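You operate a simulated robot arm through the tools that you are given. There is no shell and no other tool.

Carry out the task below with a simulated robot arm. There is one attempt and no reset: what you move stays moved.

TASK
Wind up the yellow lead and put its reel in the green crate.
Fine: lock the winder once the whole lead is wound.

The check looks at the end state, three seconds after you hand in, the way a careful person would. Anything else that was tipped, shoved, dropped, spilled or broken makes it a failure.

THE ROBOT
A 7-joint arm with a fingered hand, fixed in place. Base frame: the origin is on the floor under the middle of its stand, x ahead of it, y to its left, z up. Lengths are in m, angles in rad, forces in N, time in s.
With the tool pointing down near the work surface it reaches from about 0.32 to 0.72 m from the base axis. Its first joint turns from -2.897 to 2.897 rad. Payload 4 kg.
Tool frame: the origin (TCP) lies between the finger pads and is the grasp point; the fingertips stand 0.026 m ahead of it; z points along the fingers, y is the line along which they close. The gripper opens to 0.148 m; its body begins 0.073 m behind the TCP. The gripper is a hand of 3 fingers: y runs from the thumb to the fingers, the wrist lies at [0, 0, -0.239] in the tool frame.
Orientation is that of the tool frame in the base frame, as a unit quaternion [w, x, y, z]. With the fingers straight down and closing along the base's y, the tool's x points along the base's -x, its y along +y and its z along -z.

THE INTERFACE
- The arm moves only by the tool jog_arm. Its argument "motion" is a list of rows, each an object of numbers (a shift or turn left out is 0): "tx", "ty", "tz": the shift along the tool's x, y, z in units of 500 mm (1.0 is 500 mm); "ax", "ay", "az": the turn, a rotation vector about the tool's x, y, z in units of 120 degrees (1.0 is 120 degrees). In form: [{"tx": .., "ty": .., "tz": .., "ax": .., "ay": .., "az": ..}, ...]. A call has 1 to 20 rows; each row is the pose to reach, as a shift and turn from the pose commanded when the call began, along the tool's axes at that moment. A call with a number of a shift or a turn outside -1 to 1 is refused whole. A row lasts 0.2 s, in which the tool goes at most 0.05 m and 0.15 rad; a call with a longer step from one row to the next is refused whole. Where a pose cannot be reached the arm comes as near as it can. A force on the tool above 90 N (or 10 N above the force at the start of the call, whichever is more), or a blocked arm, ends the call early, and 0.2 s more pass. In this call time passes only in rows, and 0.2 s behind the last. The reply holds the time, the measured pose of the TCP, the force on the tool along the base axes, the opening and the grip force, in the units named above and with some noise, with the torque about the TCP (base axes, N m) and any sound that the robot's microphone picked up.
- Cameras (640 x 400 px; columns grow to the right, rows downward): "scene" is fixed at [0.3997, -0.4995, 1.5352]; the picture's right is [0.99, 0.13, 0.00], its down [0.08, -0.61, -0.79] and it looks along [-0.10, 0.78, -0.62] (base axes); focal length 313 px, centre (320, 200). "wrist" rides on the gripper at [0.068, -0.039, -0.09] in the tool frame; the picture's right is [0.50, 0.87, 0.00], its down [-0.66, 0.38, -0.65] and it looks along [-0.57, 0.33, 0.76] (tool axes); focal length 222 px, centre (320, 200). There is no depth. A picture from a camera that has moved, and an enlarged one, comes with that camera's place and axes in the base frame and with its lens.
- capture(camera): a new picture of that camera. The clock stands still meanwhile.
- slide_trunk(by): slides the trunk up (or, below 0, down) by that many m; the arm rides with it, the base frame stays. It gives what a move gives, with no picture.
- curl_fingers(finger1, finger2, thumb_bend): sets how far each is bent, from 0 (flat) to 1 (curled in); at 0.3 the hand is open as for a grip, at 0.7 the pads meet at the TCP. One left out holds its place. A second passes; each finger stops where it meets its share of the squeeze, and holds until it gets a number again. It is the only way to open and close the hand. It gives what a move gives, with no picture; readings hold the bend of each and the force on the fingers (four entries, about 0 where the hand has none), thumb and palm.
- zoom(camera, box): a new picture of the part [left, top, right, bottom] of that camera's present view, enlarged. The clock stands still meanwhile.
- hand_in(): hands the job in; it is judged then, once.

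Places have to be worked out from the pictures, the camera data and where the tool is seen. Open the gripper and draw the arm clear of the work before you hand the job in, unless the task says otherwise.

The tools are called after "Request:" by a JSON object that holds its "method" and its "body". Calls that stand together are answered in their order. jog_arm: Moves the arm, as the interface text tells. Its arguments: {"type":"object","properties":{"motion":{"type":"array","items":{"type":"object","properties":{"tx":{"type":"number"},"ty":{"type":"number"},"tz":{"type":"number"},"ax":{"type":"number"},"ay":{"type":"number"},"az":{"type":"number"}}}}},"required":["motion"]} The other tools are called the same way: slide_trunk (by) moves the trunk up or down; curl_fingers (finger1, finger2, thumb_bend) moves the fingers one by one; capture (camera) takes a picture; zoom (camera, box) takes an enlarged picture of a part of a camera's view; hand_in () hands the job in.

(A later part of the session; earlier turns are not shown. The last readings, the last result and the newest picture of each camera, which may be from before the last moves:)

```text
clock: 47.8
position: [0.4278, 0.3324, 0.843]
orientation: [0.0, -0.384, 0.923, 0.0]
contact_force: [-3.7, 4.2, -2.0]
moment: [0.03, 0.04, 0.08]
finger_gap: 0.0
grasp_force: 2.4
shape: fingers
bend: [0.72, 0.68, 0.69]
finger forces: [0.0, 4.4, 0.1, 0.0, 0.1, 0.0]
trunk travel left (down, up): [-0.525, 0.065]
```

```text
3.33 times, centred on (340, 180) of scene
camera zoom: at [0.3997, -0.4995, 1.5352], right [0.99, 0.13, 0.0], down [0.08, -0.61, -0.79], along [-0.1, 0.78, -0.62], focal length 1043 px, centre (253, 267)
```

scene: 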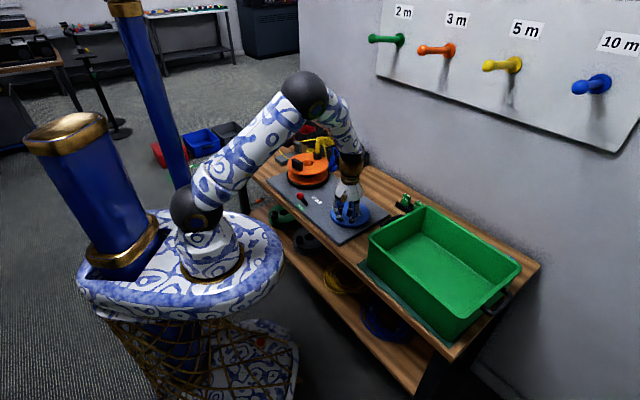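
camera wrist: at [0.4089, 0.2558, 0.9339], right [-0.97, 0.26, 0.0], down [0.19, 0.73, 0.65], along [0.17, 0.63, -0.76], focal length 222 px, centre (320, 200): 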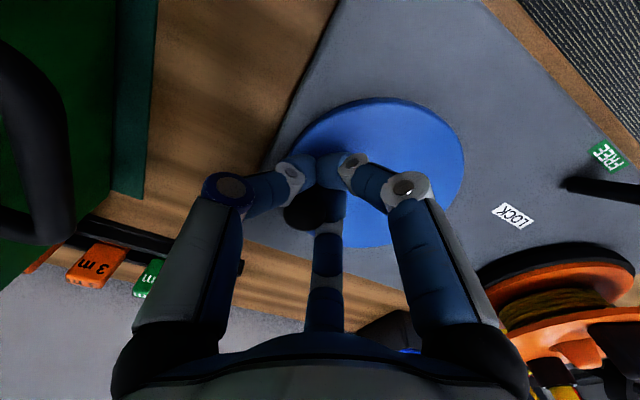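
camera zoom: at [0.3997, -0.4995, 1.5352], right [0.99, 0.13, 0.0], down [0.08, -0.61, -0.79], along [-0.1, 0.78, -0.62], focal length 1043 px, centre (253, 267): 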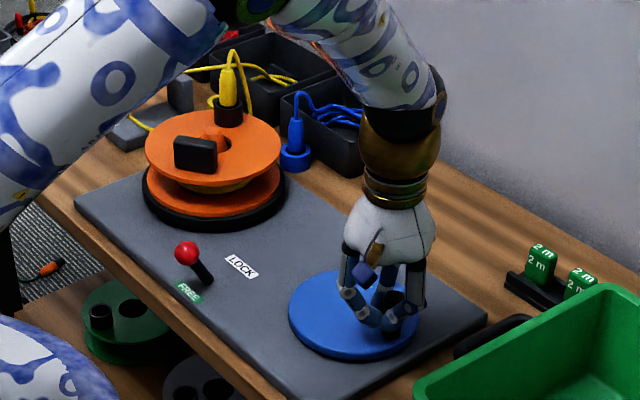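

Lots of yellow is now on the drum and the bin coil is shrinking. The handle stays ahead of/between the fingers with low force, so I run one full turn along the same circle.

Request:
{"method": "jog_arm", "body": {"motion": [{"tx": -0.0368, "ty": 0.0}, {"tx": -0.0714, "ty": 0.0126}, {"tx": -0.0996, "ty": 0.0363}, {"tx": -0.118, "ty": 0.0681}, {"tx": -0.1244, "ty": 0.1044}, {"tx": -0.118, "ty": 0.1407}, {"tx": -0.0996, "ty": 0.1725}, {"tx": -0.0714, "ty": 0.1962}, {"tx": -0.0368, "ty": 0.2088}, {"tx": 0.0, "ty": 0.2088}, {"tx": 0.0346, "ty": 0.1962}, {"tx": 0.0628, "ty": 0.1725}, {"tx": 0.0812, "ty": 0.1407}, {"tx": 0.0876, "ty": 0.1044}, {"tx": 0.0812, "ty": 0.0681}, {"tx": 0.0628, "ty": 0.0363}, {"tx": 0.0346, "ty": 0.0126}, {"tx": 0.0, "ty": 0.0}]}}

Request:
{"method": "capture", "body": {"camera": "wrist"}}

Request:
{"method": "zoom", "body": {"camera": "scene", "box": [270, 120, 410, 240]}}

```text
clock: 51.6
position: [0.4291, 0.3297, 0.8422]
orientation: [-0.001, -0.382, 0.924, -0.002]
contact_force: [-0.7, 0.2, -1.0]
moment: [-0.01, 0.03, -0.03]
finger_gap: 0.0
grasp_force: 0.1
shape: fingers
bend: [0.72, 0.71, 0.69]
finger forces: [0.0, 0.1, 0.0, 0.0, 0.1, 0.0]
trunk travel left (down, up): [-0.525, 0.065]
```

```text
taken
camera wrist: at [0.4103, 0.2542, 0.9331], right [-0.97, 0.26, 0.0], down [0.2, 0.73, 0.65], along [0.17, 0.63, -0.76], focal length 222 px, centre (320, 200)
```

wrist: 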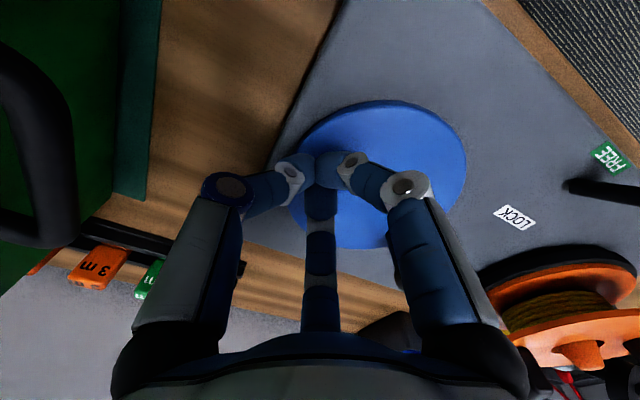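

```text
3.33 times, centred on (340, 180) of scene
camera zoom: at [0.3997, -0.4995, 1.5352], right [0.99, 0.13, 0.0], down [0.08, -0.61, -0.79], along [-0.1, 0.78, -0.62], focal length 1043 px, centre (253, 267)
```

zoom: 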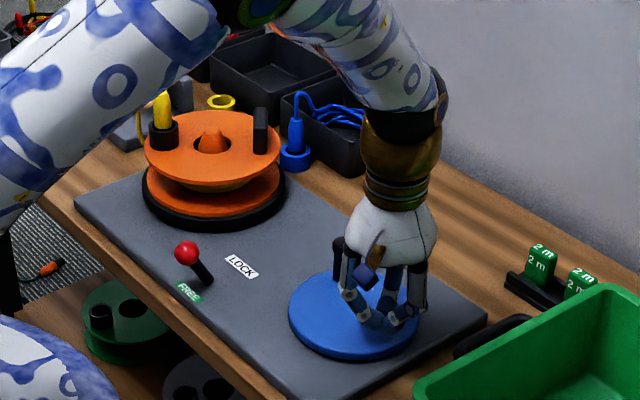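

The bin is empty now. I lift the hand away from the crank and inspect the lead's tail, guide and reel.

Request:
{"method": "jog_arm", "body": {"motion": [{"tz": -0.06}, {"tz": -0.14}, {"tx": 0.05, "tz": -0.22}, {"tx": 0.12, "tz": -0.3}, {"tx": 0.18, "tz": -0.34}]}}

Request:
{"method": "capture", "body": {"camera": "wrist"}}

Request:
{"method": "zoom", "body": {"camera": "scene", "box": [230, 105, 390, 225]}}

Request:
{"method": "zoom", "body": {"camera": "scene", "box": [260, 115, 350, 175]}}

```text
refused: row 4 steps farther than a row can; nothing moved
```

```text
taken
camera wrist: at [0.4103, 0.2542, 0.9331], right [-0.97, 0.26, 0.0], down [0.2, 0.73, 0.65], along [0.17, 0.63, -0.76], focal length 222 px, centre (320, 200)
```

wrist: 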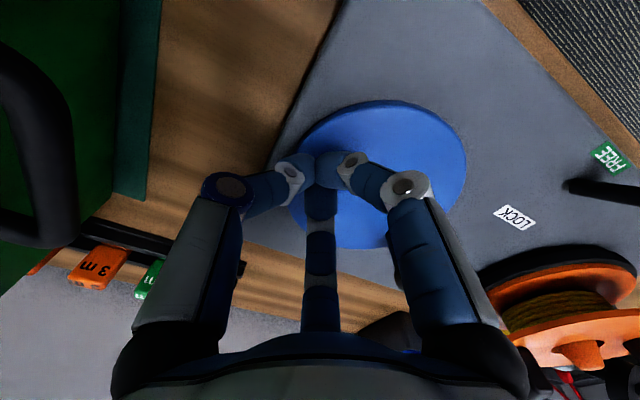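

```text
3.33 times, centred on (310, 165) of scene
camera zoom: at [0.3997, -0.4995, 1.5352], right [0.99, 0.13, 0.0], down [0.08, -0.61, -0.79], along [-0.1, 0.78, -0.62], focal length 1043 px, centre (353, 317)
```

zoom: 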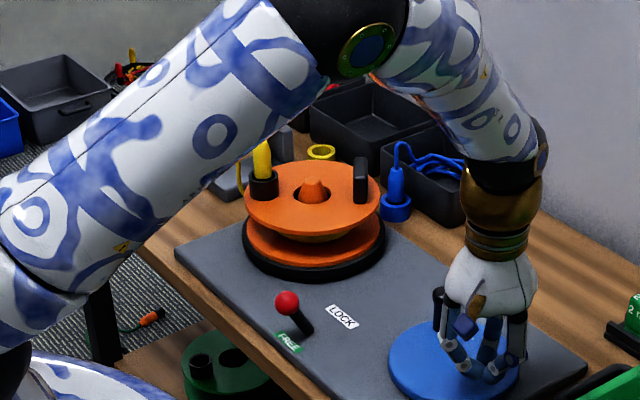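

```text
6.67 times, centred on (305, 145) of scene
camera zoom: at [0.3997, -0.4995, 1.5352], right [0.99, 0.13, 0.0], down [0.08, -0.61, -0.79], along [-0.1, 0.78, -0.62], focal length 2086 px, centre (420, 567)
```

zoom: 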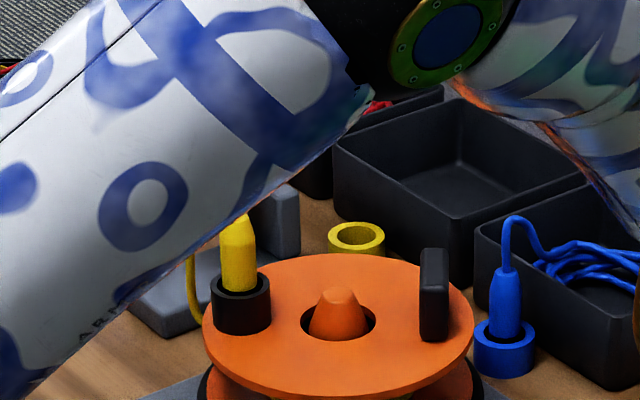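

The step was too long; I repeat the retreat with smaller steps.

Request:
{"method": "jog_arm", "body": {"motion": [{"tz": -0.06}, {"tz": -0.14}, {"tx": 0.03, "tz": -0.21}, {"tx": 0.08, "tz": -0.27}, {"tx": 0.14, "tz": -0.32}, {"tx": 0.2, "tz": -0.36}]}}

Request:
{"method": "capture", "body": {"camera": "wrist"}}

Request:
{"method": "zoom", "body": {"camera": "scene", "box": [230, 105, 390, 225]}}

Request:
{"method": "zoom", "body": {"camera": "scene", "box": [250, 115, 340, 175]}}

```text
clock: 53.0
position: [0.3607, 0.2569, 1.022]
orientation: [0.0, -0.383, 0.924, -0.002]
contact_force: [0.6, -0.5, -1.0]
moment: [0.0, 0.0, -0.02]
finger_gap: 0.0
grasp_force: 0.1
shape: fingers
bend: [0.72, 0.71, 0.69]
finger forces: [0.0, 0.0, 0.0, 0.0, 0.0, 0.1]
trunk travel left (down, up): [-0.525, 0.065]
```

```text
taken
camera wrist: at [0.3397, 0.1805, 1.1138], right [-0.97, 0.26, 0.0], down [0.2, 0.73, 0.65], along [0.17, 0.63, -0.76], focal length 222 px, centre (320, 200)
```

wrist: 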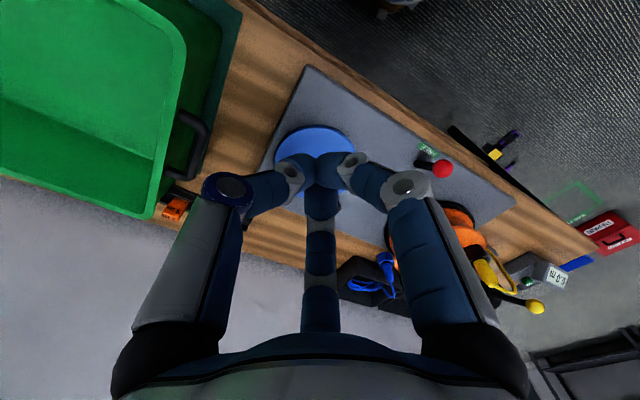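

```text
3.33 times, centred on (310, 165) of scene
camera zoom: at [0.3997, -0.4995, 1.5352], right [0.99, 0.13, 0.0], down [0.08, -0.61, -0.79], along [-0.1, 0.78, -0.62], focal length 1043 px, centre (353, 317)
```

zoom: 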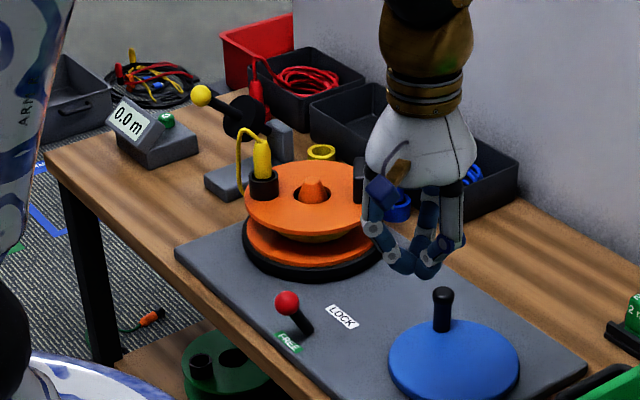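

```text
6.67 times, centred on (295, 145) of scene
camera zoom: at [0.3997, -0.4995, 1.5352], right [0.99, 0.13, 0.0], down [0.08, -0.61, -0.79], along [-0.1, 0.78, -0.62], focal length 2086 px, centre (487, 567)
```

zoom: 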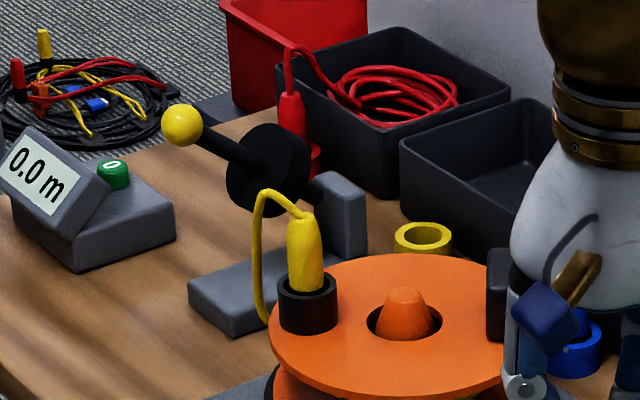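

The lead has left the guide and bin completely and is wound on the reel; only the plug's short tail runs to the drum. Next I go above the lever knob (≈0.207, 0.402) and inspect the drum on the way.

Request:
{"method": "jog_arm", "body": {"motion": [{"tx": 0.002, "ty": 0.07, "tz": 0.02}, {"tx": 0.004, "ty": 0.14, "tz": 0.05}, {"tx": 0.006, "ty": 0.21, "tz": 0.09}, {"tx": 0.008, "ty": 0.28, "tz": 0.12}, {"tx": 0.01, "ty": 0.35, "tz": 0.15}, {"tx": 0.0122, "ty": 0.4225, "tz": 0.184}]}}

Request:
{"method": "curl_fingers", "body": {"finger1": 0.45, "finger2": 0.45, "thumb_bend": 0.45}}

Request:
{"method": "capture", "body": {"camera": "wrist"}}

Request:
{"method": "zoom", "body": {"camera": "wrist", "box": [270, 160, 450, 340]}}

```text
clock: 54.4
position: [0.207, 0.403, 0.929]
orientation: [-0.001, -0.382, 0.924, -0.002]
contact_force: [0.0, 0.7, 0.3]
moment: [0.0, 0.0, 0.01]
finger_gap: 0.0001
grasp_force: 0.1
shape: fingers
bend: [0.72, 0.71, 0.69]
finger forces: [0.1, 0.0, 0.1, 0.0, 0.1, 0.1]
trunk travel left (down, up): [-0.525, 0.065]
```

```text
clock: 55.4
position: [0.2077, 0.402, 0.9294]
orientation: [-0.001, -0.383, 0.924, -0.002]
contact_force: [-0.2, 0.2, 1.0]
moment: [0.0, 0.0, -0.01]
finger_gap: 0.078
grasp_force: 0.0
shape: fingers
bend: [0.45, 0.45, 0.45]
finger forces: [0.0, 0.0, 0.1, 0.1, 0.0, 0.1]
trunk travel left (down, up): [-0.525, 0.065]
```

```text
taken
camera wrist: at [0.1872, 0.326, 1.0205], right [-0.97, 0.26, 0.0], down [0.2, 0.73, 0.65], along [0.17, 0.63, -0.76], focal length 222 px, centre (320, 200)
```

wrist: 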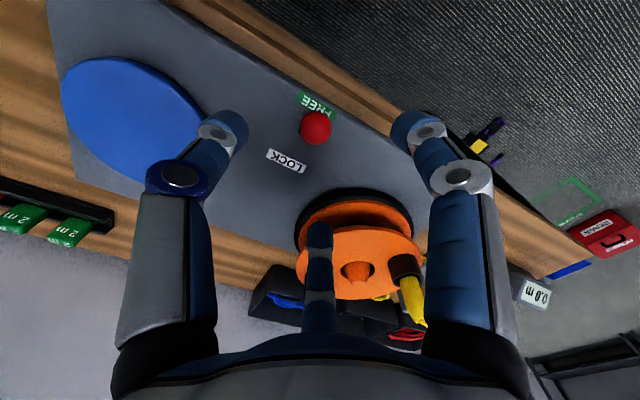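

```text
2.22 times, centred on (360, 250) of wrist
camera zoom: at [0.1872, 0.326, 1.0205], right [-0.97, 0.26, 0.0], down [0.2, 0.73, 0.65], along [0.17, 0.63, -0.76], focal length 494 px, centre (231, 89)
```

zoom: 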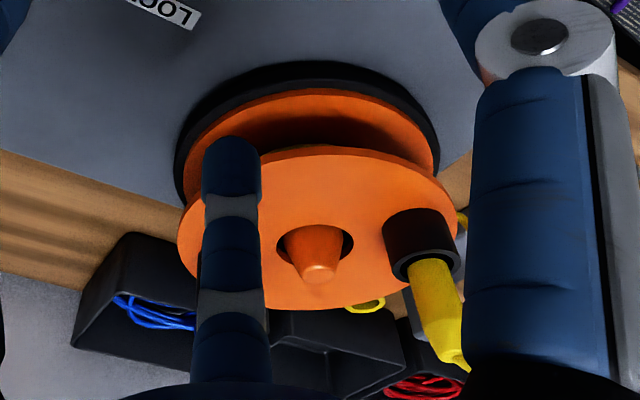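

The drum side shows nothing trailing. The knob reads (0.211, 0.402); I descend around it and cage it.

Request:
{"method": "jog_arm", "body": {"motion": [{"tx": -0.004, "ty": -0.004, "tz": 0.06}, {"tx": -0.004, "ty": -0.004, "tz": 0.12}, {"tx": -0.004, "ty": -0.004, "tz": 0.17}, {"tx": -0.004, "ty": -0.004, "tz": 0.202}]}}

Request:
{"method": "curl_fingers", "body": {"finger1": 0.62, "finger2": 0.62, "thumb_bend": 0.62}}

Request:
{"method": "capture", "body": {"camera": "wrist"}}

```text
clock: 56.4
position: [0.2078, 0.4046, 0.8266]
orientation: [0.0, -0.384, 0.924, 0.0]
contact_force: [0.2, -0.1, 0.2]
moment: [0.01, -0.01, 0.01]
finger_gap: 0.0779
grasp_force: 0.1
shape: fingers
bend: [0.45, 0.45, 0.45]
finger forces: [0.0, 0.1, 0.1, 0.0, 0.1, 0.0]
trunk travel left (down, up): [-0.525, 0.065]
```

```text
clock: 57.4
position: [0.2079, 0.4053, 0.8276]
orientation: [0.0, -0.382, 0.924, -0.002]
contact_force: [0.0, -0.1, 0.2]
moment: [0.02, -0.02, -0.02]
finger_gap: 0.0238
grasp_force: 0.1
shape: fingers
bend: [0.62, 0.62, 0.62]
finger forces: [0.0, 0.0, 0.1, 0.1, 0.1, 0.1]
trunk travel left (down, up): [-0.525, 0.065]
```

```text
taken
camera wrist: at [0.1882, 0.3282, 0.9189], right [-0.97, 0.26, 0.0], down [0.2, 0.73, 0.65], along [0.17, 0.63, -0.76], focal length 222 px, centre (320, 200)
```

wrist: 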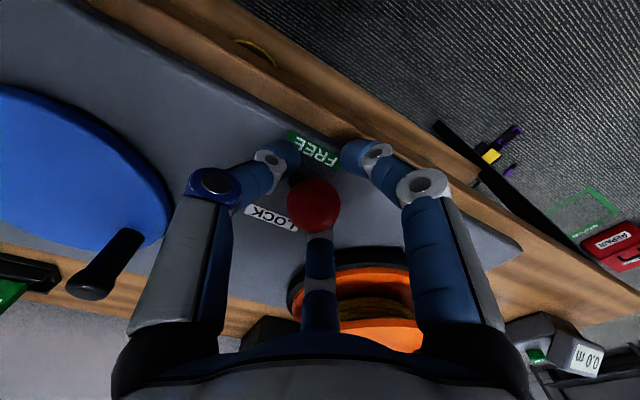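

The knob is inside the cage. I swing it back along its arc toward LOCK (tool −x).

Request:
{"method": "jog_arm", "body": {"motion": [{"tx": -0.02, "tz": -0.008}, {"tx": -0.04, "tz": -0.014}, {"tx": -0.06, "tz": -0.018}, {"tx": -0.08, "tz": -0.018}, {"tx": -0.1, "tz": -0.014}, {"tx": -0.118, "tz": -0.008}]}}

Request:
{"method": "capture", "body": {"camera": "wrist"}}

Request:
{"method": "zoom", "body": {"camera": "scene", "box": [270, 160, 350, 210]}}

```text
clock: 58.8
position: [0.2504, 0.4455, 0.8316]
orientation: [0.0, -0.383, 0.924, -0.002]
contact_force: [-0.3, 0.6, 0.4]
moment: [0.0, -0.01, -0.01]
finger_gap: 0.0239
grasp_force: 0.0
shape: fingers
bend: [0.62, 0.62, 0.62]
finger forces: [0.0, 0.0, 0.0, 0.1, 0.1, 0.1]
trunk travel left (down, up): [-0.525, 0.065]
```

```text
taken
camera wrist: at [0.2308, 0.3695, 0.9228], right [-0.97, 0.26, 0.0], down [0.2, 0.73, 0.65], along [0.17, 0.63, -0.76], focal length 222 px, centre (320, 200)
```

wrist: 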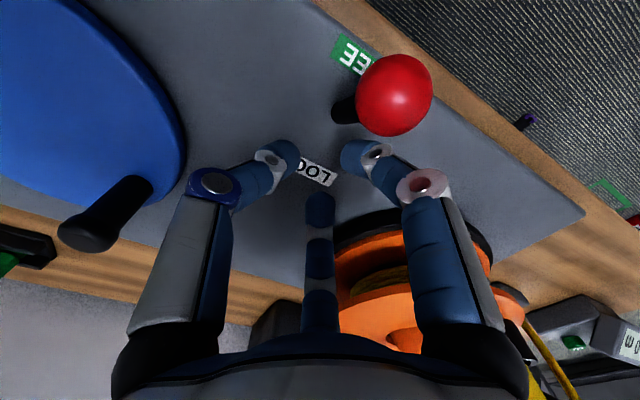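

```text
8.00 times, centred on (310, 185) of scene
camera zoom: at [0.3997, -0.4995, 1.5352], right [0.99, 0.13, 0.0], down [0.08, -0.61, -0.79], along [-0.1, 0.78, -0.62], focal length 2504 px, centre (400, 320)
```

zoom: 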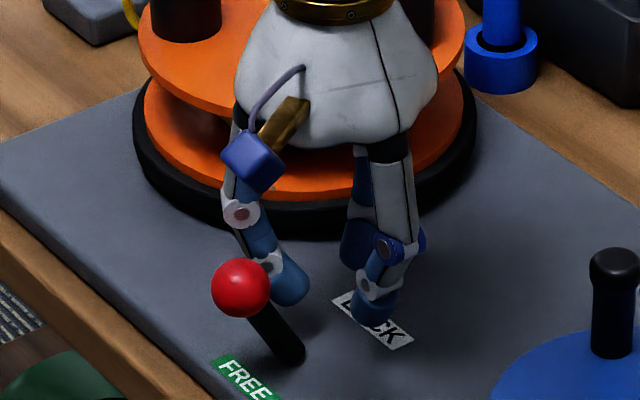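

The knob slipped out of the loose cage and the lever stayed at FREE. I lift, go back over the knob, and this time grip it firmly before swinging.

Request:
{"method": "jog_arm", "body": {"motion": [{"tz": -0.08}, {"tz": -0.16}, {"tx": 0.06, "ty": -0.002, "tz": -0.2}, {"tx": 0.1137, "ty": -0.0037, "tz": -0.2}]}}

Request:
{"method": "curl_fingers", "body": {"finger1": 0.48, "finger2": 0.48, "thumb_bend": 0.48}}

Request:
{"method": "capture", "body": {"camera": "wrist"}}

```text
clock: 59.8
position: [0.2112, 0.4037, 0.9338]
orientation: [-0.001, -0.383, 0.924, -0.002]
contact_force: [0.5, 0.2, 0.9]
moment: [0.0, 0.01, 0.0]
finger_gap: 0.0238
grasp_force: 0.1
shape: fingers
bend: [0.62, 0.62, 0.62]
finger forces: [0.1, 0.0, 0.0, 0.0, 0.0, 0.0]
trunk travel left (down, up): [-0.525, 0.065]
```

```text
clock: 60.8
position: [0.2129, 0.404, 0.934]
orientation: [0.0, -0.383, 0.924, -0.001]
contact_force: [-0.2, 0.2, 0.2]
moment: [0.04, -0.01, 0.0]
finger_gap: 0.0683
grasp_force: 0.0
shape: fingers
bend: [0.48, 0.48, 0.48]
finger forces: [0.1, 0.0, 0.1, 0.0, 0.0, 0.0]
trunk travel left (down, up): [-0.525, 0.065]
```

```text
taken
camera wrist: at [0.1919, 0.3277, 1.0242], right [-0.97, 0.26, 0.0], down [0.2, 0.73, 0.65], along [0.17, 0.63, -0.76], focal length 222 px, centre (320, 200)
```

wrist: 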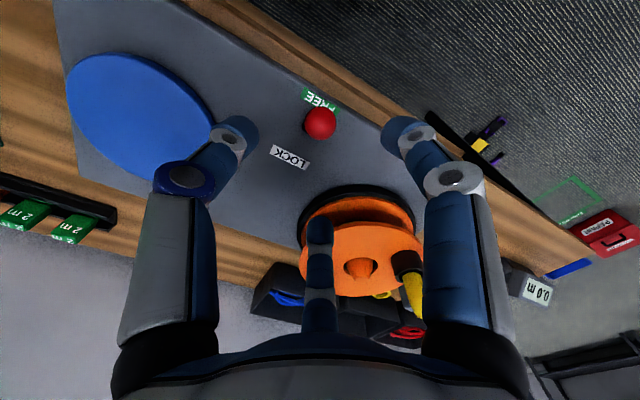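

The knob is directly below the TCP (0.212, 0.403). I descend and grip it firmly.

Request:
{"method": "jog_arm", "body": {"motion": [{"tz": 0.07}, {"tz": 0.14}, {"tz": 0.19}, {"tz": 0.214}]}}

Request:
{"method": "curl_fingers", "body": {"finger1": 0.78, "finger2": 0.78, "thumb_bend": 0.78}}

Request:
{"method": "capture", "body": {"camera": "wrist"}}

```text
clock: 61.8
position: [0.2108, 0.4052, 0.8259]
orientation: [-0.001, -0.382, 0.924, -0.001]
contact_force: [-0.8, -0.5, 0.2]
moment: [0.01, -0.02, -0.02]
finger_gap: 0.0685
grasp_force: 0.0
shape: fingers
bend: [0.48, 0.48, 0.48]
finger forces: [0.0, 0.1, 0.0, 0.1, 0.0, 0.0]
trunk travel left (down, up): [-0.525, 0.065]
```

```text
clock: 62.8
position: [0.2124, 0.4056, 0.8242]
orientation: [-0.001, -0.382, 0.924, -0.002]
contact_force: [2.7, 1.7, -7.9]
moment: [0.01, 0.07, 0.08]
finger_gap: 0.0
grasp_force: 6.7
shape: fingers
bend: [0.75, 0.74, 0.72]
finger forces: [0.0, 9.4, 0.0, 0.0, 3.2, 0.0]
trunk travel left (down, up): [-0.525, 0.065]
```

```text
taken
camera wrist: at [0.1911, 0.329, 0.9157], right [-0.97, 0.26, 0.0], down [0.2, 0.73, 0.65], along [0.17, 0.63, -0.76], focal length 222 px, centre (320, 200)
```

wrist: 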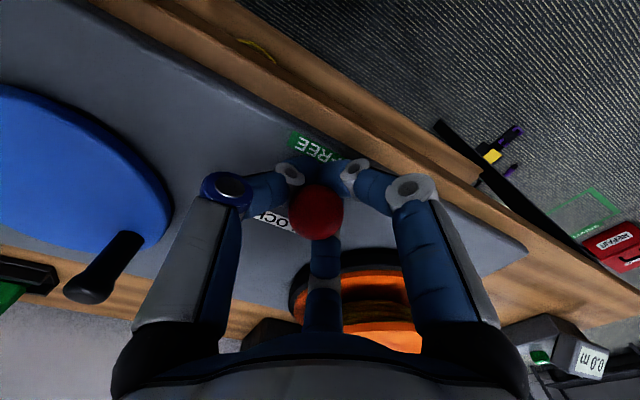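

Thumb and finger 1 now meet on the robot side below the knob, with the lever trapped. I swing along the arc toward LOCK.

Request:
{"method": "jog_arm", "body": {"motion": [{"tx": -0.02, "tz": -0.008}, {"tx": -0.04, "tz": -0.014}, {"tx": -0.06, "tz": -0.017}, {"tx": -0.08, "tz": -0.016}]}}

Request:
{"method": "capture", "body": {"camera": "wrist"}}

Request:
{"method": "zoom", "body": {"camera": "scene", "box": [270, 160, 350, 210]}}

```text
clock: 63.8
position: [0.2383, 0.4293, 0.8334]
orientation: [-0.001, -0.384, 0.923, -0.002]
contact_force: [-10.1, -9.0, -4.3]
moment: [-0.52, 0.14, 0.1]
finger_gap: 0.0001
grasp_force: 13.4
shape: fingers
bend: [0.76, 0.74, 0.73]
finger forces: [0.1, 8.1, 0.0, 0.0, 19.9, 0.1]
trunk travel left (down, up): [-0.525, 0.065]
```

```text
taken
camera wrist: at [0.2177, 0.3539, 0.9251], right [-0.97, 0.26, 0.0], down [0.2, 0.73, 0.65], along [0.17, 0.63, -0.76], focal length 222 px, centre (320, 200)
```

wrist: 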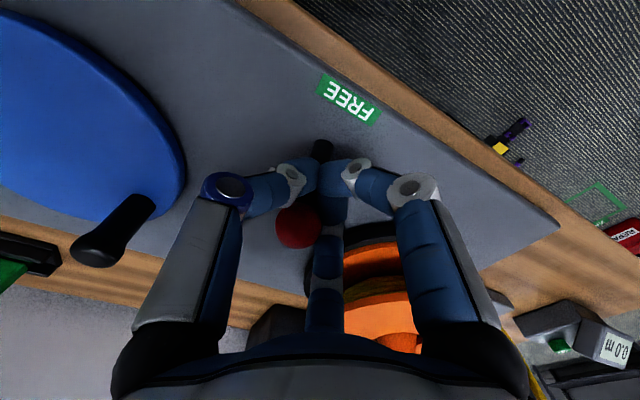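

```text
8.00 times, centred on (310, 185) of scene
camera zoom: at [0.3997, -0.4995, 1.5352], right [0.99, 0.13, 0.0], down [0.08, -0.61, -0.79], along [-0.1, 0.78, -0.62], focal length 2504 px, centre (400, 320)
```

zoom: 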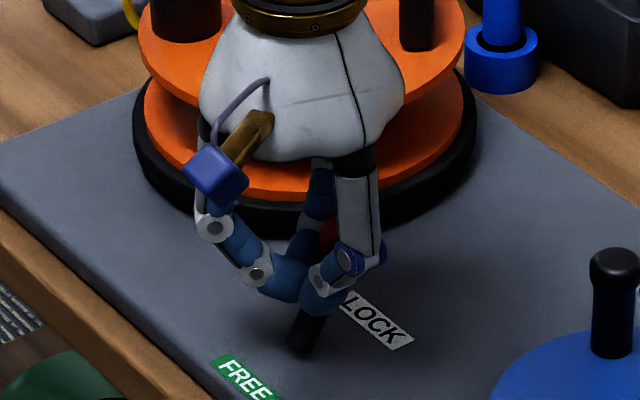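

The lever has reached LOCK (knob ≈0.257, 0.452; 13 N against its stop). I open thumb and finger 1 first and look.

Request:
{"method": "curl_fingers", "body": {"finger1": 0.42, "thumb_bend": 0.42}}

Request:
{"method": "capture", "body": {"camera": "wrist"}}

Request:
{"method": "zoom", "body": {"camera": "scene", "box": [270, 160, 350, 210]}}

```text
clock: 64.8
position: [0.2383, 0.4333, 0.8331]
orientation: [0.001, -0.382, 0.924, 0.0]
contact_force: [-7.5, 9.2, -1.5]
moment: [-0.04, 0.03, 0.22]
finger_gap: 0.0879
grasp_force: 5.8
shape: fingers
bend: [0.42, 0.76, 0.42]
finger forces: [0.0, 11.0, 0.0, 0.0, 0.1, 0.0]
trunk travel left (down, up): [-0.525, 0.065]
```

```text
taken
camera wrist: at [0.2184, 0.3562, 0.9249], right [-0.97, 0.26, 0.0], down [0.19, 0.73, 0.65], along [0.17, 0.63, -0.76], focal length 222 px, centre (320, 200)
```

wrist: 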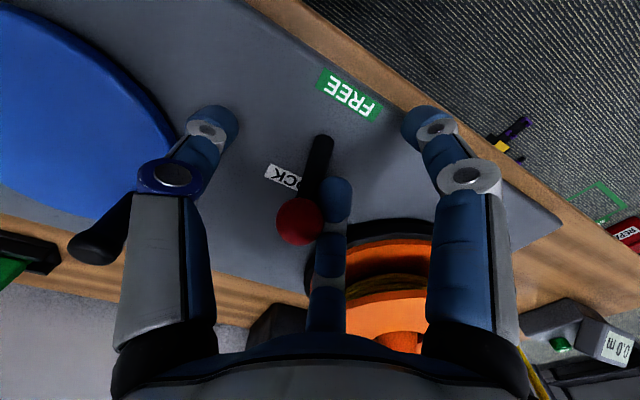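

```text
8.00 times, centred on (310, 185) of scene
camera zoom: at [0.3997, -0.4995, 1.5352], right [0.99, 0.13, 0.0], down [0.08, -0.61, -0.79], along [-0.1, 0.78, -0.62], focal length 2504 px, centre (400, 320)
```

zoom: 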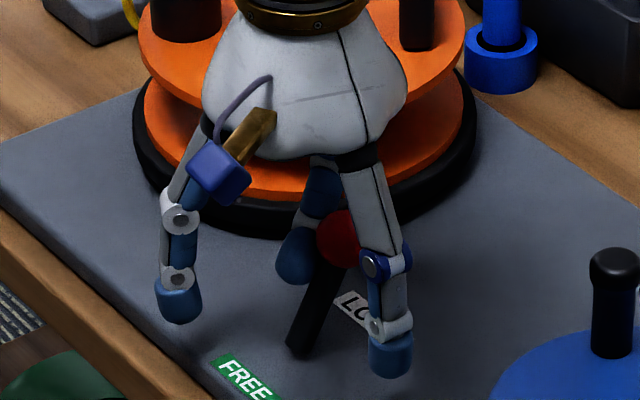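

The lever stands at LOCK; finger 2 only presses it sideways. I shift the hand sideways off it and lift straight up.

Request:
{"method": "jog_arm", "body": {"motion": [{"tx": 0.0127, "ty": 0.0212}, {"tx": 0.018, "ty": 0.03}, {"tx": 0.018, "ty": 0.03, "tz": -0.06}, {"tx": 0.018, "ty": 0.03, "tz": -0.14}, {"tx": 0.018, "ty": 0.03, "tz": -0.22}]}}

Request:
{"method": "capture", "body": {"camera": "wrist"}}

Request:
{"method": "zoom", "body": {"camera": "scene", "box": [270, 160, 350, 210]}}

```text
clock: 66.0
position: [0.2255, 0.4366, 0.9422]
orientation: [-0.001, -0.382, 0.924, -0.001]
contact_force: [-1.0, 0.1, 0.3]
moment: [0.0, -0.02, 0.0]
finger_gap: 0.0882
grasp_force: 0.0
shape: fingers
bend: [0.42, 0.78, 0.42]
finger forces: [0.1, 0.1, 0.0, 0.1, 0.0, 0.0]
trunk travel left (down, up): [-0.525, 0.065]
```

```text
taken
camera wrist: at [0.2038, 0.361, 1.0337], right [-0.97, 0.26, 0.0], down [0.2, 0.73, 0.65], along [0.17, 0.63, -0.76], focal length 222 px, centre (320, 200)
```

wrist: 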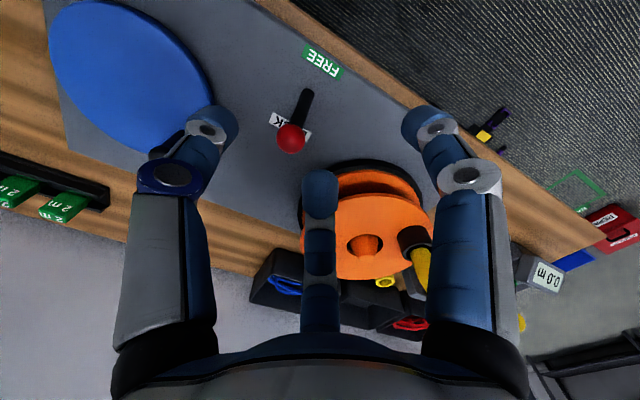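

```text
8.00 times, centred on (310, 185) of scene
camera zoom: at [0.3997, -0.4995, 1.5352], right [0.99, 0.13, 0.0], down [0.08, -0.61, -0.79], along [-0.1, 0.78, -0.62], focal length 2504 px, centre (400, 320)
```

zoom: 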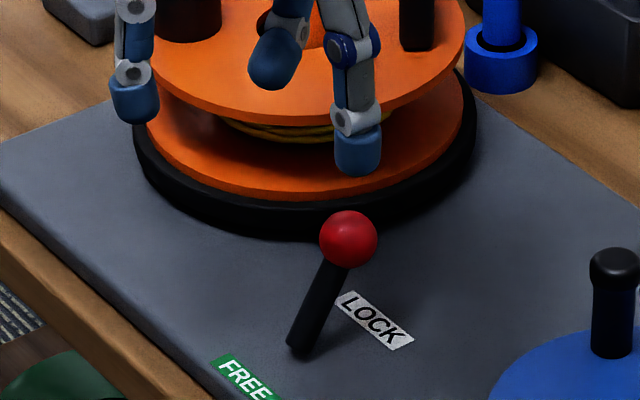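

The lever is locked in its original LOCK position and a thick yellow winding is on the drum. I set the fingers to a moderate opening and move above the reel's handle slab (≈0.264, 0.63) with the closing line turned to the radial direction.

Request:
{"method": "curl_fingers", "body": {"finger1": 0.42, "finger2": 0.42, "thumb_bend": 0.42}}

Request:
{"method": "jog_arm", "body": {"motion": [{"tx": -0.02, "ty": 0.012, "tz": -0.08, "az": -0.05}, {"tx": -0.06, "ty": 0.035, "tz": -0.12, "az": -0.11}, {"tx": -0.105, "ty": 0.065, "tz": -0.13, "az": -0.17}, {"tx": -0.15, "ty": 0.097, "tz": -0.13, "az": -0.23}, {"tx": -0.195, "ty": 0.128, "tz": -0.13, "az": -0.29}, {"tx": -0.24, "ty": 0.16, "tz": -0.13, "az": -0.35}, {"tx": -0.285, "ty": 0.19, "tz": -0.125, "az": -0.41}, {"tx": -0.328, "ty": 0.219, "tz": -0.116, "az": -0.458}]}}

Request:
{"method": "capture", "body": {"camera": "wrist"}}

Request:
{"method": "zoom", "body": {"camera": "scene", "box": [250, 100, 390, 200]}}

```text
clock: 67.0
position: [0.2242, 0.4379, 0.9414]
orientation: [0.0, -0.383, 0.924, -0.001]
contact_force: [-0.6, -0.2, -0.2]
moment: [0.03, 0.03, -0.02]
finger_gap: 0.0881
grasp_force: 0.2
shape: fingers
bend: [0.42, 0.42, 0.42]
finger forces: [0.1, 0.0, 0.0, 0.0, 0.1, 0.0]
trunk travel left (down, up): [-0.525, 0.065]
```

```text
clock: 68.8
position: [0.2593, 0.6136, 1.0017]
orientation: [0.001, 0.767, -0.642, 0.001]
contact_force: [0.7, -0.9, 1.1]
moment: [0.01, 0.01, 0.0]
finger_gap: 0.088
grasp_force: 0.0
shape: fingers
bend: [0.42, 0.42, 0.42]
finger forces: [0.1, 0.1, 0.1, 0.0, 0.0, 0.1]
out of reach, approached as far as the arm can: row 8
trunk travel left (down, up): [-0.525, 0.065]
```

```text
taken
camera wrist: at [0.3109, 0.5538, 1.0922], right [-0.76, -0.64, 0.0], down [-0.49, 0.58, 0.65], along [-0.42, 0.5, -0.76], focal length 222 px, centre (320, 200)
```

wrist: 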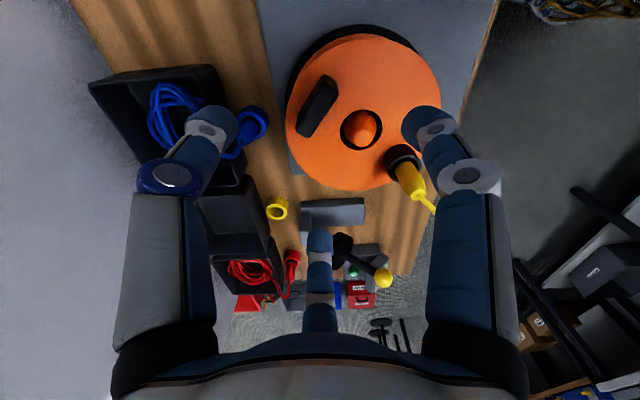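

```text
4.00 times, centred on (320, 150) of scene
camera zoom: at [0.3997, -0.4995, 1.5352], right [0.99, 0.13, 0.0], down [0.08, -0.61, -0.79], along [-0.1, 0.78, -0.62], focal length 1252 px, centre (320, 400)
```

zoom: 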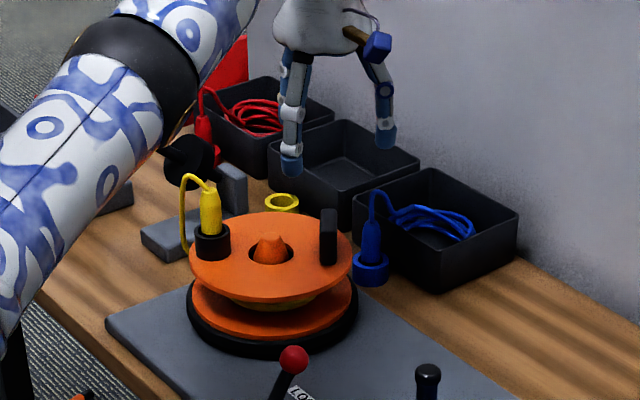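

The camera sees the reel well: slab right, plug left. I zoom to get the slab's exact position and angle.

Request:
{"method": "zoom", "body": {"camera": "wrist", "box": [270, 20, 460, 210]}}

Request:
{"method": "zoom", "body": {"camera": "scene", "box": [290, 145, 350, 195]}}

```text
2.11 times, centred on (365, 115) of wrist
camera zoom: at [0.3109, 0.5538, 1.0922], right [-0.76, -0.64, 0.0], down [-0.49, 0.58, 0.65], along [-0.42, 0.5, -0.76], focal length 468 px, centre (225, 379)
```

zoom: 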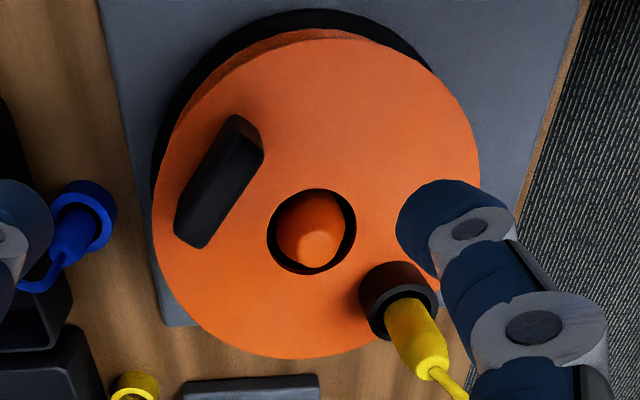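

```text
8.00 times, centred on (320, 170) of scene
camera zoom: at [0.3997, -0.4995, 1.5352], right [0.99, 0.13, 0.0], down [0.08, -0.61, -0.79], along [-0.1, 0.78, -0.62], focal length 2504 px, centre (320, 440)
```

zoom: 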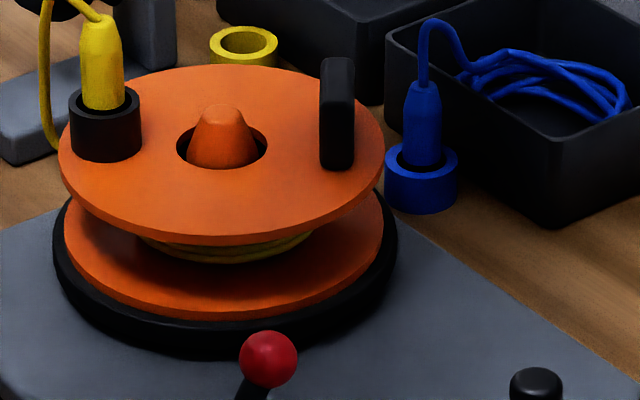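

I zoom once more on the slab itself to fix its top-face corners.

Request:
{"method": "zoom", "body": {"camera": "wrist", "box": [310, 65, 360, 145]}}

Request:
{"method": "zoom", "body": {"camera": "wrist", "box": [280, 65, 360, 145]}}

```text
5.00 times, centred on (335, 105) of wrist
camera zoom: at [0.3109, 0.5538, 1.0922], right [-0.76, -0.64, 0.0], down [-0.49, 0.58, 0.65], along [-0.42, 0.5, -0.76], focal length 1111 px, centre (245, 675)
```

zoom: 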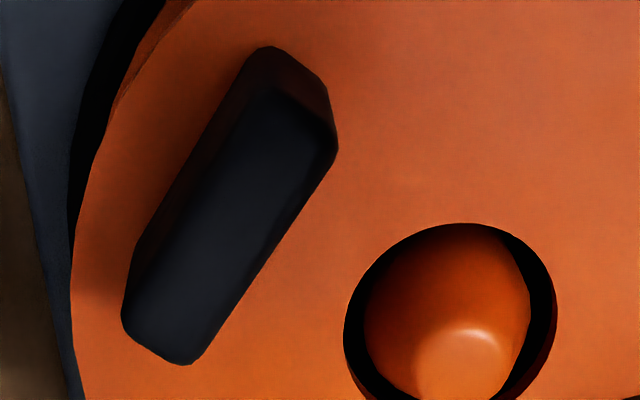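

```text
5.00 times, centred on (320, 105) of wrist
camera zoom: at [0.3109, 0.5538, 1.0922], right [-0.76, -0.64, 0.0], down [-0.49, 0.58, 0.65], along [-0.42, 0.5, -0.76], focal length 1111 px, centre (320, 675)
```

zoom: 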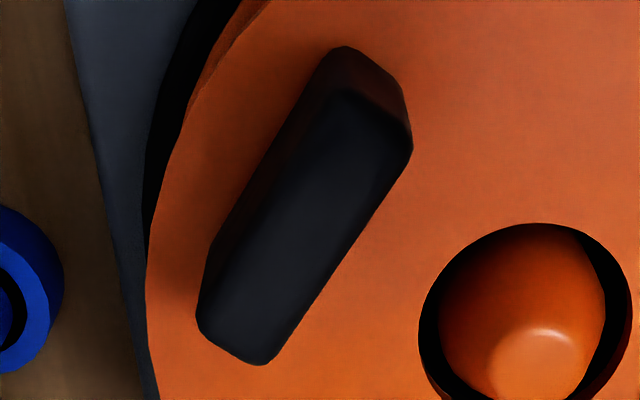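

The slab centre is at (0.265, 0.614), 50 mm long, 35 mm high, its axis at 97.5°; the flange top is at z≈0.845. I first lower by 60 mm to see where the commanded pose lies after the reach limit.

Request:
{"method": "jog_arm", "body": {"motion": [{"tz": 0.04}, {"tz": 0.08}, {"tz": 0.12}]}}

Request:
{"method": "capture", "body": {"camera": "wrist"}}

```text
clock: 69.6
position: [0.2636, 0.6219, 0.9412]
orientation: [0.002, 0.766, -0.643, 0.001]
contact_force: [-0.1, -0.3, -0.1]
moment: [0.0, -0.02, 0.01]
finger_gap: 0.0883
grasp_force: 0.1
shape: fingers
bend: [0.42, 0.42, 0.42]
finger forces: [0.0, 0.1, 0.0, 0.0, 0.1, 0.0]
out of reach, approached as far as the arm can: row 2, 3
trunk travel left (down, up): [-0.525, 0.065]
```

```text
taken
camera wrist: at [0.3131, 0.5616, 1.0333], right [-0.77, -0.64, 0.0], down [-0.49, 0.58, 0.65], along [-0.42, 0.5, -0.76], focal length 222 px, centre (320, 200)
```

wrist: 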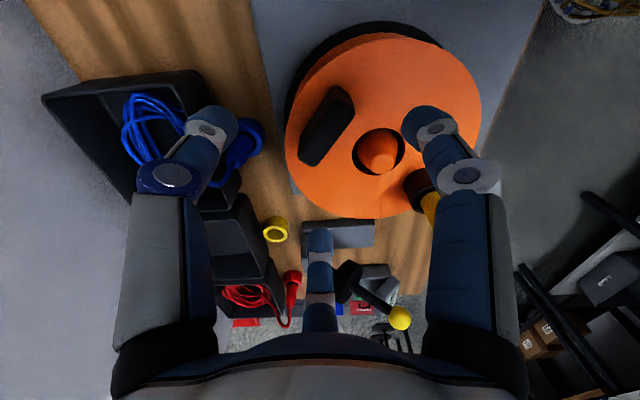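

The commanded y was ~0.63 while the arm can only reach ~0.622 here. I correct to the slab centre (0.2645, 0.614), trim the yaw, and pre-shape the fingers.

Request:
{"method": "curl_fingers", "body": {"finger1": 0.46, "finger2": 0.46, "thumb_bend": 0.56}}

Request:
{"method": "jog_arm", "body": {"motion": [{"tx": 0.0328, "ty": 0.0028, "tz": 0.0, "az": 0.0225}, {"tx": 0.0328, "ty": 0.0028, "tz": 0.04, "az": 0.0225}, {"tx": 0.0328, "ty": 0.0028, "tz": 0.07, "az": 0.0225}]}}

Request:
{"method": "capture", "body": {"camera": "wrist"}}

Request:
{"method": "zoom", "body": {"camera": "scene", "box": [280, 120, 360, 180]}}

```text
clock: 70.6
position: [0.2641, 0.6218, 0.9417]
orientation: [0.001, 0.766, -0.643, 0.001]
contact_force: [-0.1, -0.3, 0.2]
moment: [0.03, -0.03, 0.0]
finger_gap: 0.0599
grasp_force: 0.1
shape: fingers
bend: [0.46, 0.46, 0.56]
finger forces: [0.0, 0.0, 0.0, 0.0, 0.0, 0.0]
trunk travel left (down, up): [-0.525, 0.065]
```

```text
clock: 71.4
position: [0.2748, 0.6219, 0.908]
orientation: [0.0, 0.751, -0.661, 0.002]
contact_force: [0.5, -0.2, -0.3]
moment: [-0.01, 0.04, 0.0]
finger_gap: 0.0602
grasp_force: 0.1
shape: fingers
bend: [0.46, 0.46, 0.56]
finger forces: [0.0, 0.0, 0.0, 0.1, 0.1, 0.0]
out of reach, approached as far as the arm can: row 1, 2, 3
trunk travel left (down, up): [-0.525, 0.065]
```

```text
taken
camera wrist: at [0.3211, 0.5596, 0.9999], right [-0.8, -0.61, 0.0], down [-0.46, 0.6, 0.65], along [-0.4, 0.52, -0.76], focal length 222 px, centre (320, 200)
```

wrist: 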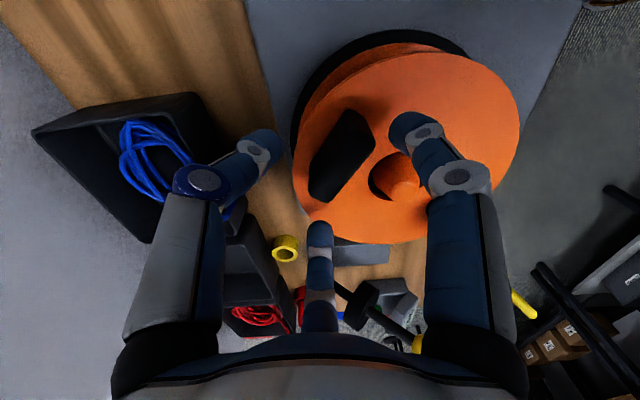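

```text
6.67 times, centred on (320, 150) of scene
camera zoom: at [0.3997, -0.4995, 1.5352], right [0.99, 0.13, 0.0], down [0.08, -0.61, -0.79], along [-0.1, 0.78, -0.62], focal length 2086 px, centre (320, 533)
```

zoom: 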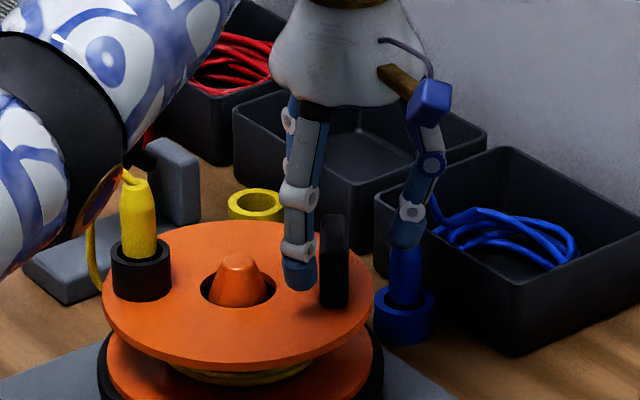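

The arm reports being out of reach although the target radius is smaller, so I test a small retreat toward the robot to see how it responds.

Request:
{"method": "jog_arm", "body": {"motion": [{"tx": 0.02}, {"tx": 0.04}]}}

```text
clock: 72.0
position: [0.2817, 0.6197, 0.91]
orientation: [0.002, 0.75, -0.661, 0.001]
contact_force: [0.3, -0.2, -0.2]
moment: [-0.02, 0.0, -0.04]
finger_gap: 0.0599
grasp_force: 0.0
shape: fingers
bend: [0.46, 0.46, 0.56]
finger forces: [0.0, 0.0, 0.0, 0.1, 0.0, 0.1]
out of reach, approached as far as the arm can: row 1, 2
trunk travel left (down, up): [-0.525, 0.065]
```

The arm seems stuck near full extension. I raise and pull well inward to get it out of that configuration.

Request:
{"method": "jog_arm", "body": {"motion": [{"tx": 0.03, "tz": -0.06}, {"tx": 0.09, "tz": -0.1}, {"tx": 0.16, "tz": -0.12}, {"tx": 0.22, "tz": -0.12}]}}

Request:
{"method": "capture", "body": {"camera": "scene"}}

```text
clock: 73.0
position: [0.3217, 0.5934, 0.9799]
orientation: [0.001, 0.75, -0.661, 0.001]
contact_force: [0.2, -0.5, 0.1]
moment: [0.01, 0.04, 0.0]
finger_gap: 0.0601
grasp_force: 0.0
shape: fingers
bend: [0.46, 0.46, 0.56]
finger forces: [0.0, 0.1, 0.1, 0.1, 0.0, 0.0]
out of reach, approached as far as the arm can: row 1, 2, 3, 4
trunk travel left (down, up): [-0.525, 0.065]
```

```text
taken
```

scene: 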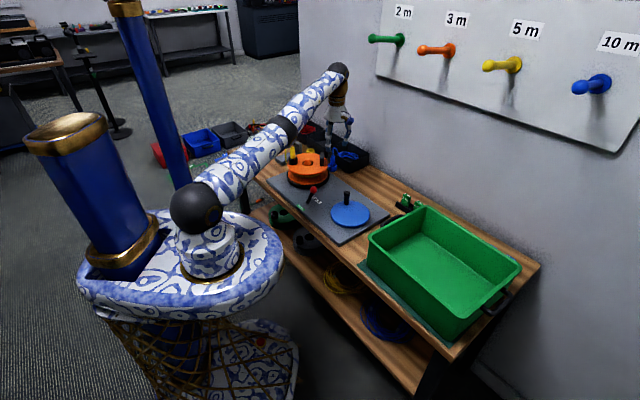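

The arm is straight and ignores the inward command. I suspect the wrist yaw limit, so I turn the yaw back by 30° (staying high and clear) to let it recover.

Request:
{"method": "jog_arm", "body": {"motion": [{"az": 0.06}, {"az": 0.12}, {"az": 0.18}, {"az": 0.25}, {"az": 0.25}]}}

Request:
{"method": "capture", "body": {"camera": "scene"}}

```text
clock: 74.2
position: [0.3204, 0.5914, 0.9833]
orientation: [0.0, -0.553, 0.833, -0.002]
contact_force: [-0.3, -0.1, -0.2]
moment: [0.0, -0.02, -0.03]
finger_gap: 0.0598
grasp_force: 0.0
shape: fingers
bend: [0.46, 0.46, 0.56]
finger forces: [0.0, 0.0, 0.1, 0.0, 0.0, 0.0]
trunk travel left (down, up): [-0.525, 0.065]
```

```text
taken
```

scene: 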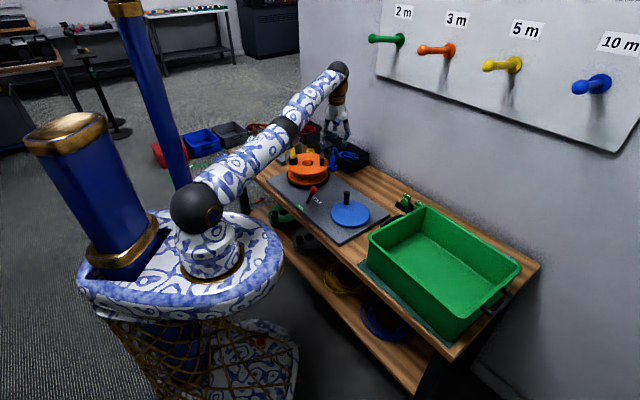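

With the yaw turned back the command is accepted, so it was the wrist limit. I raise the trunk 6 cm for better reach at height, then will grip the slab with the thumb on its near end instead (yaw 60° the other way).

Request:
{"method": "slide_trunk", "body": {"by": 0.06}}

Request:
{"method": "curl_fingers", "body": {"finger1": 0.5, "finger2": 0.5, "thumb_bend": 0.46}}

```text
clock: 75.2
position: [0.3206, 0.5924, 1.0434]
orientation: [-0.001, -0.554, 0.833, -0.001]
contact_force: [-0.2, -0.1, -0.8]
moment: [0.04, -0.04, 0.0]
finger_gap: 0.0597
grasp_force: 0.1
shape: fingers
bend: [0.46, 0.46, 0.56]
finger forces: [0.0, 0.1, 0.1, 0.1, 0.1, 0.0]
trunk travel left (down, up): [-0.585, 0.005]
```

```text
clock: 76.2
position: [0.3211, 0.5928, 1.0429]
orientation: [0.0, -0.554, 0.833, -0.002]
contact_force: [0.4, 0.5, 0.8]
moment: [0.0, 0.02, -0.04]
finger_gap: 0.0691
grasp_force: 0.1
shape: fingers
bend: [0.5, 0.5, 0.46]
finger forces: [0.0, 0.1, 0.1, 0.1, 0.1, 0.0]
trunk travel left (down, up): [-0.585, 0.005]
```

I turn the yaw 60° clockwise and move above the slab centre at z≈0.95.

Request:
{"method": "jog_arm", "body": {"motion": [{"tx": 0.002, "ty": 0.01, "tz": 0.02, "az": 0.06}, {"tx": 0.003, "ty": 0.025, "tz": 0.05, "az": 0.12}, {"tx": 0.004, "ty": 0.04, "tz": 0.075, "az": 0.185}, {"tx": 0.004, "ty": 0.055, "tz": 0.1, "az": 0.25}, {"tx": 0.004, "ty": 0.07, "tz": 0.125, "az": 0.315}, {"tx": 0.004, "ty": 0.085, "tz": 0.15, "az": 0.38}, {"tx": 0.004, "ty": 0.1, "tz": 0.17, "az": 0.44}, {"tx": 0.0035, "ty": 0.1195, "tz": 0.186, "az": 0.498}]}}

Request:
{"method": "capture", "body": {"camera": "wrist"}}

Request:
{"method": "zoom", "body": {"camera": "scene", "box": [280, 110, 360, 180]}}

```text
clock: 78.0
position: [0.2686, 0.6252, 0.9511]
orientation: [0.0, -0.065, 0.998, -0.003]
contact_force: [-0.1, -0.6, 0.2]
moment: [0.02, 0.01, 0.0]
finger_gap: 0.0691
grasp_force: 0.1
shape: fingers
bend: [0.5, 0.5, 0.46]
finger forces: [0.1, 0.1, 0.1, 0.0, 0.0, 0.1]
out of reach, approached as far as the arm can: row 2, 3, 4, 5, 6, 7, 8
trunk travel left (down, up): [-0.585, 0.005]
```

```text
taken
camera wrist: at [0.2068, 0.577, 1.0427], right [-0.61, 0.79, 0.0], down [0.6, 0.46, 0.65], along [0.52, 0.39, -0.76], focal length 222 px, centre (320, 200)
```

wrist: 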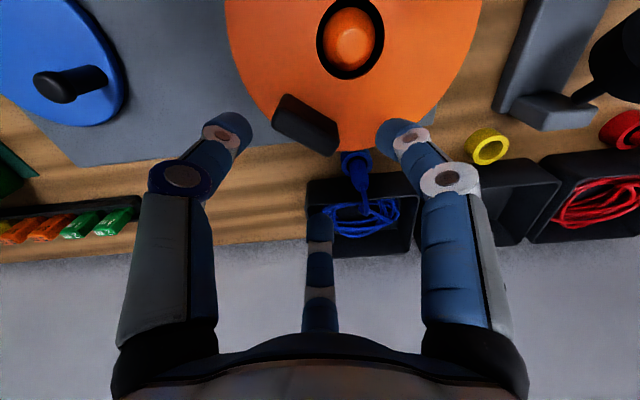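

```text
5.71 times, centred on (320, 145) of scene
camera zoom: at [0.3997, -0.4995, 1.5352], right [0.99, 0.13, 0.0], down [0.08, -0.61, -0.79], along [-0.1, 0.78, -0.62], focal length 1788 px, centre (320, 514)
```

zoom: 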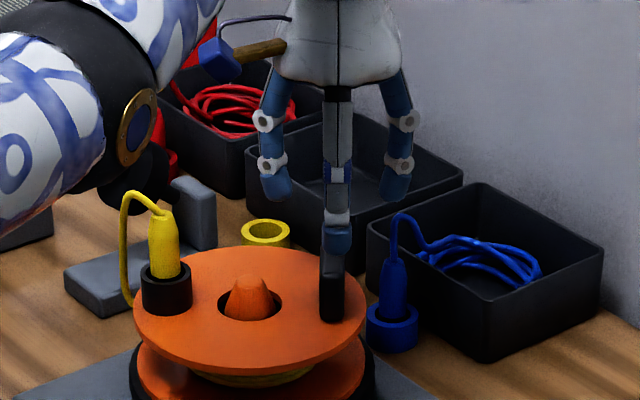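

The arm is straight again (radius 0.68) and the solver won't bend the elbow with an inward command. I try going up first, then coming down and inward, to re-flex it.

Request:
{"method": "jog_arm", "body": {"motion": [{"tz": -0.08}, {"tz": -0.16}, {"tz": -0.24}, {"tx": 0.0, "ty": -0.05, "tz": -0.3}, {"ty": -0.13, "tz": -0.34}, {"ty": -0.21, "tz": -0.36}, {"ty": -0.29, "tz": -0.36}, {"ty": -0.37, "tz": -0.36}]}}

Request:
{"method": "capture", "body": {"camera": "scene"}}

```text
clock: 79.8
position: [0.2914, 0.4398, 1.1319]
orientation: [0.0, -0.066, 0.998, -0.001]
contact_force: [-0.6, 0.0, 0.4]
moment: [0.01, -0.02, 0.02]
finger_gap: 0.069
grasp_force: 0.0
shape: fingers
bend: [0.5, 0.5, 0.46]
finger forces: [0.0, 0.1, 0.1, 0.1, 0.0, 0.1]
out of reach, approached as far as the arm can: row 2, 3
trunk travel left (down, up): [-0.585, 0.005]
```

```text
taken
```

scene: 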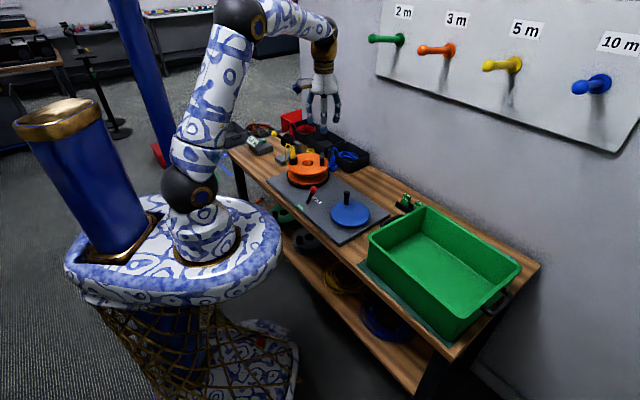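

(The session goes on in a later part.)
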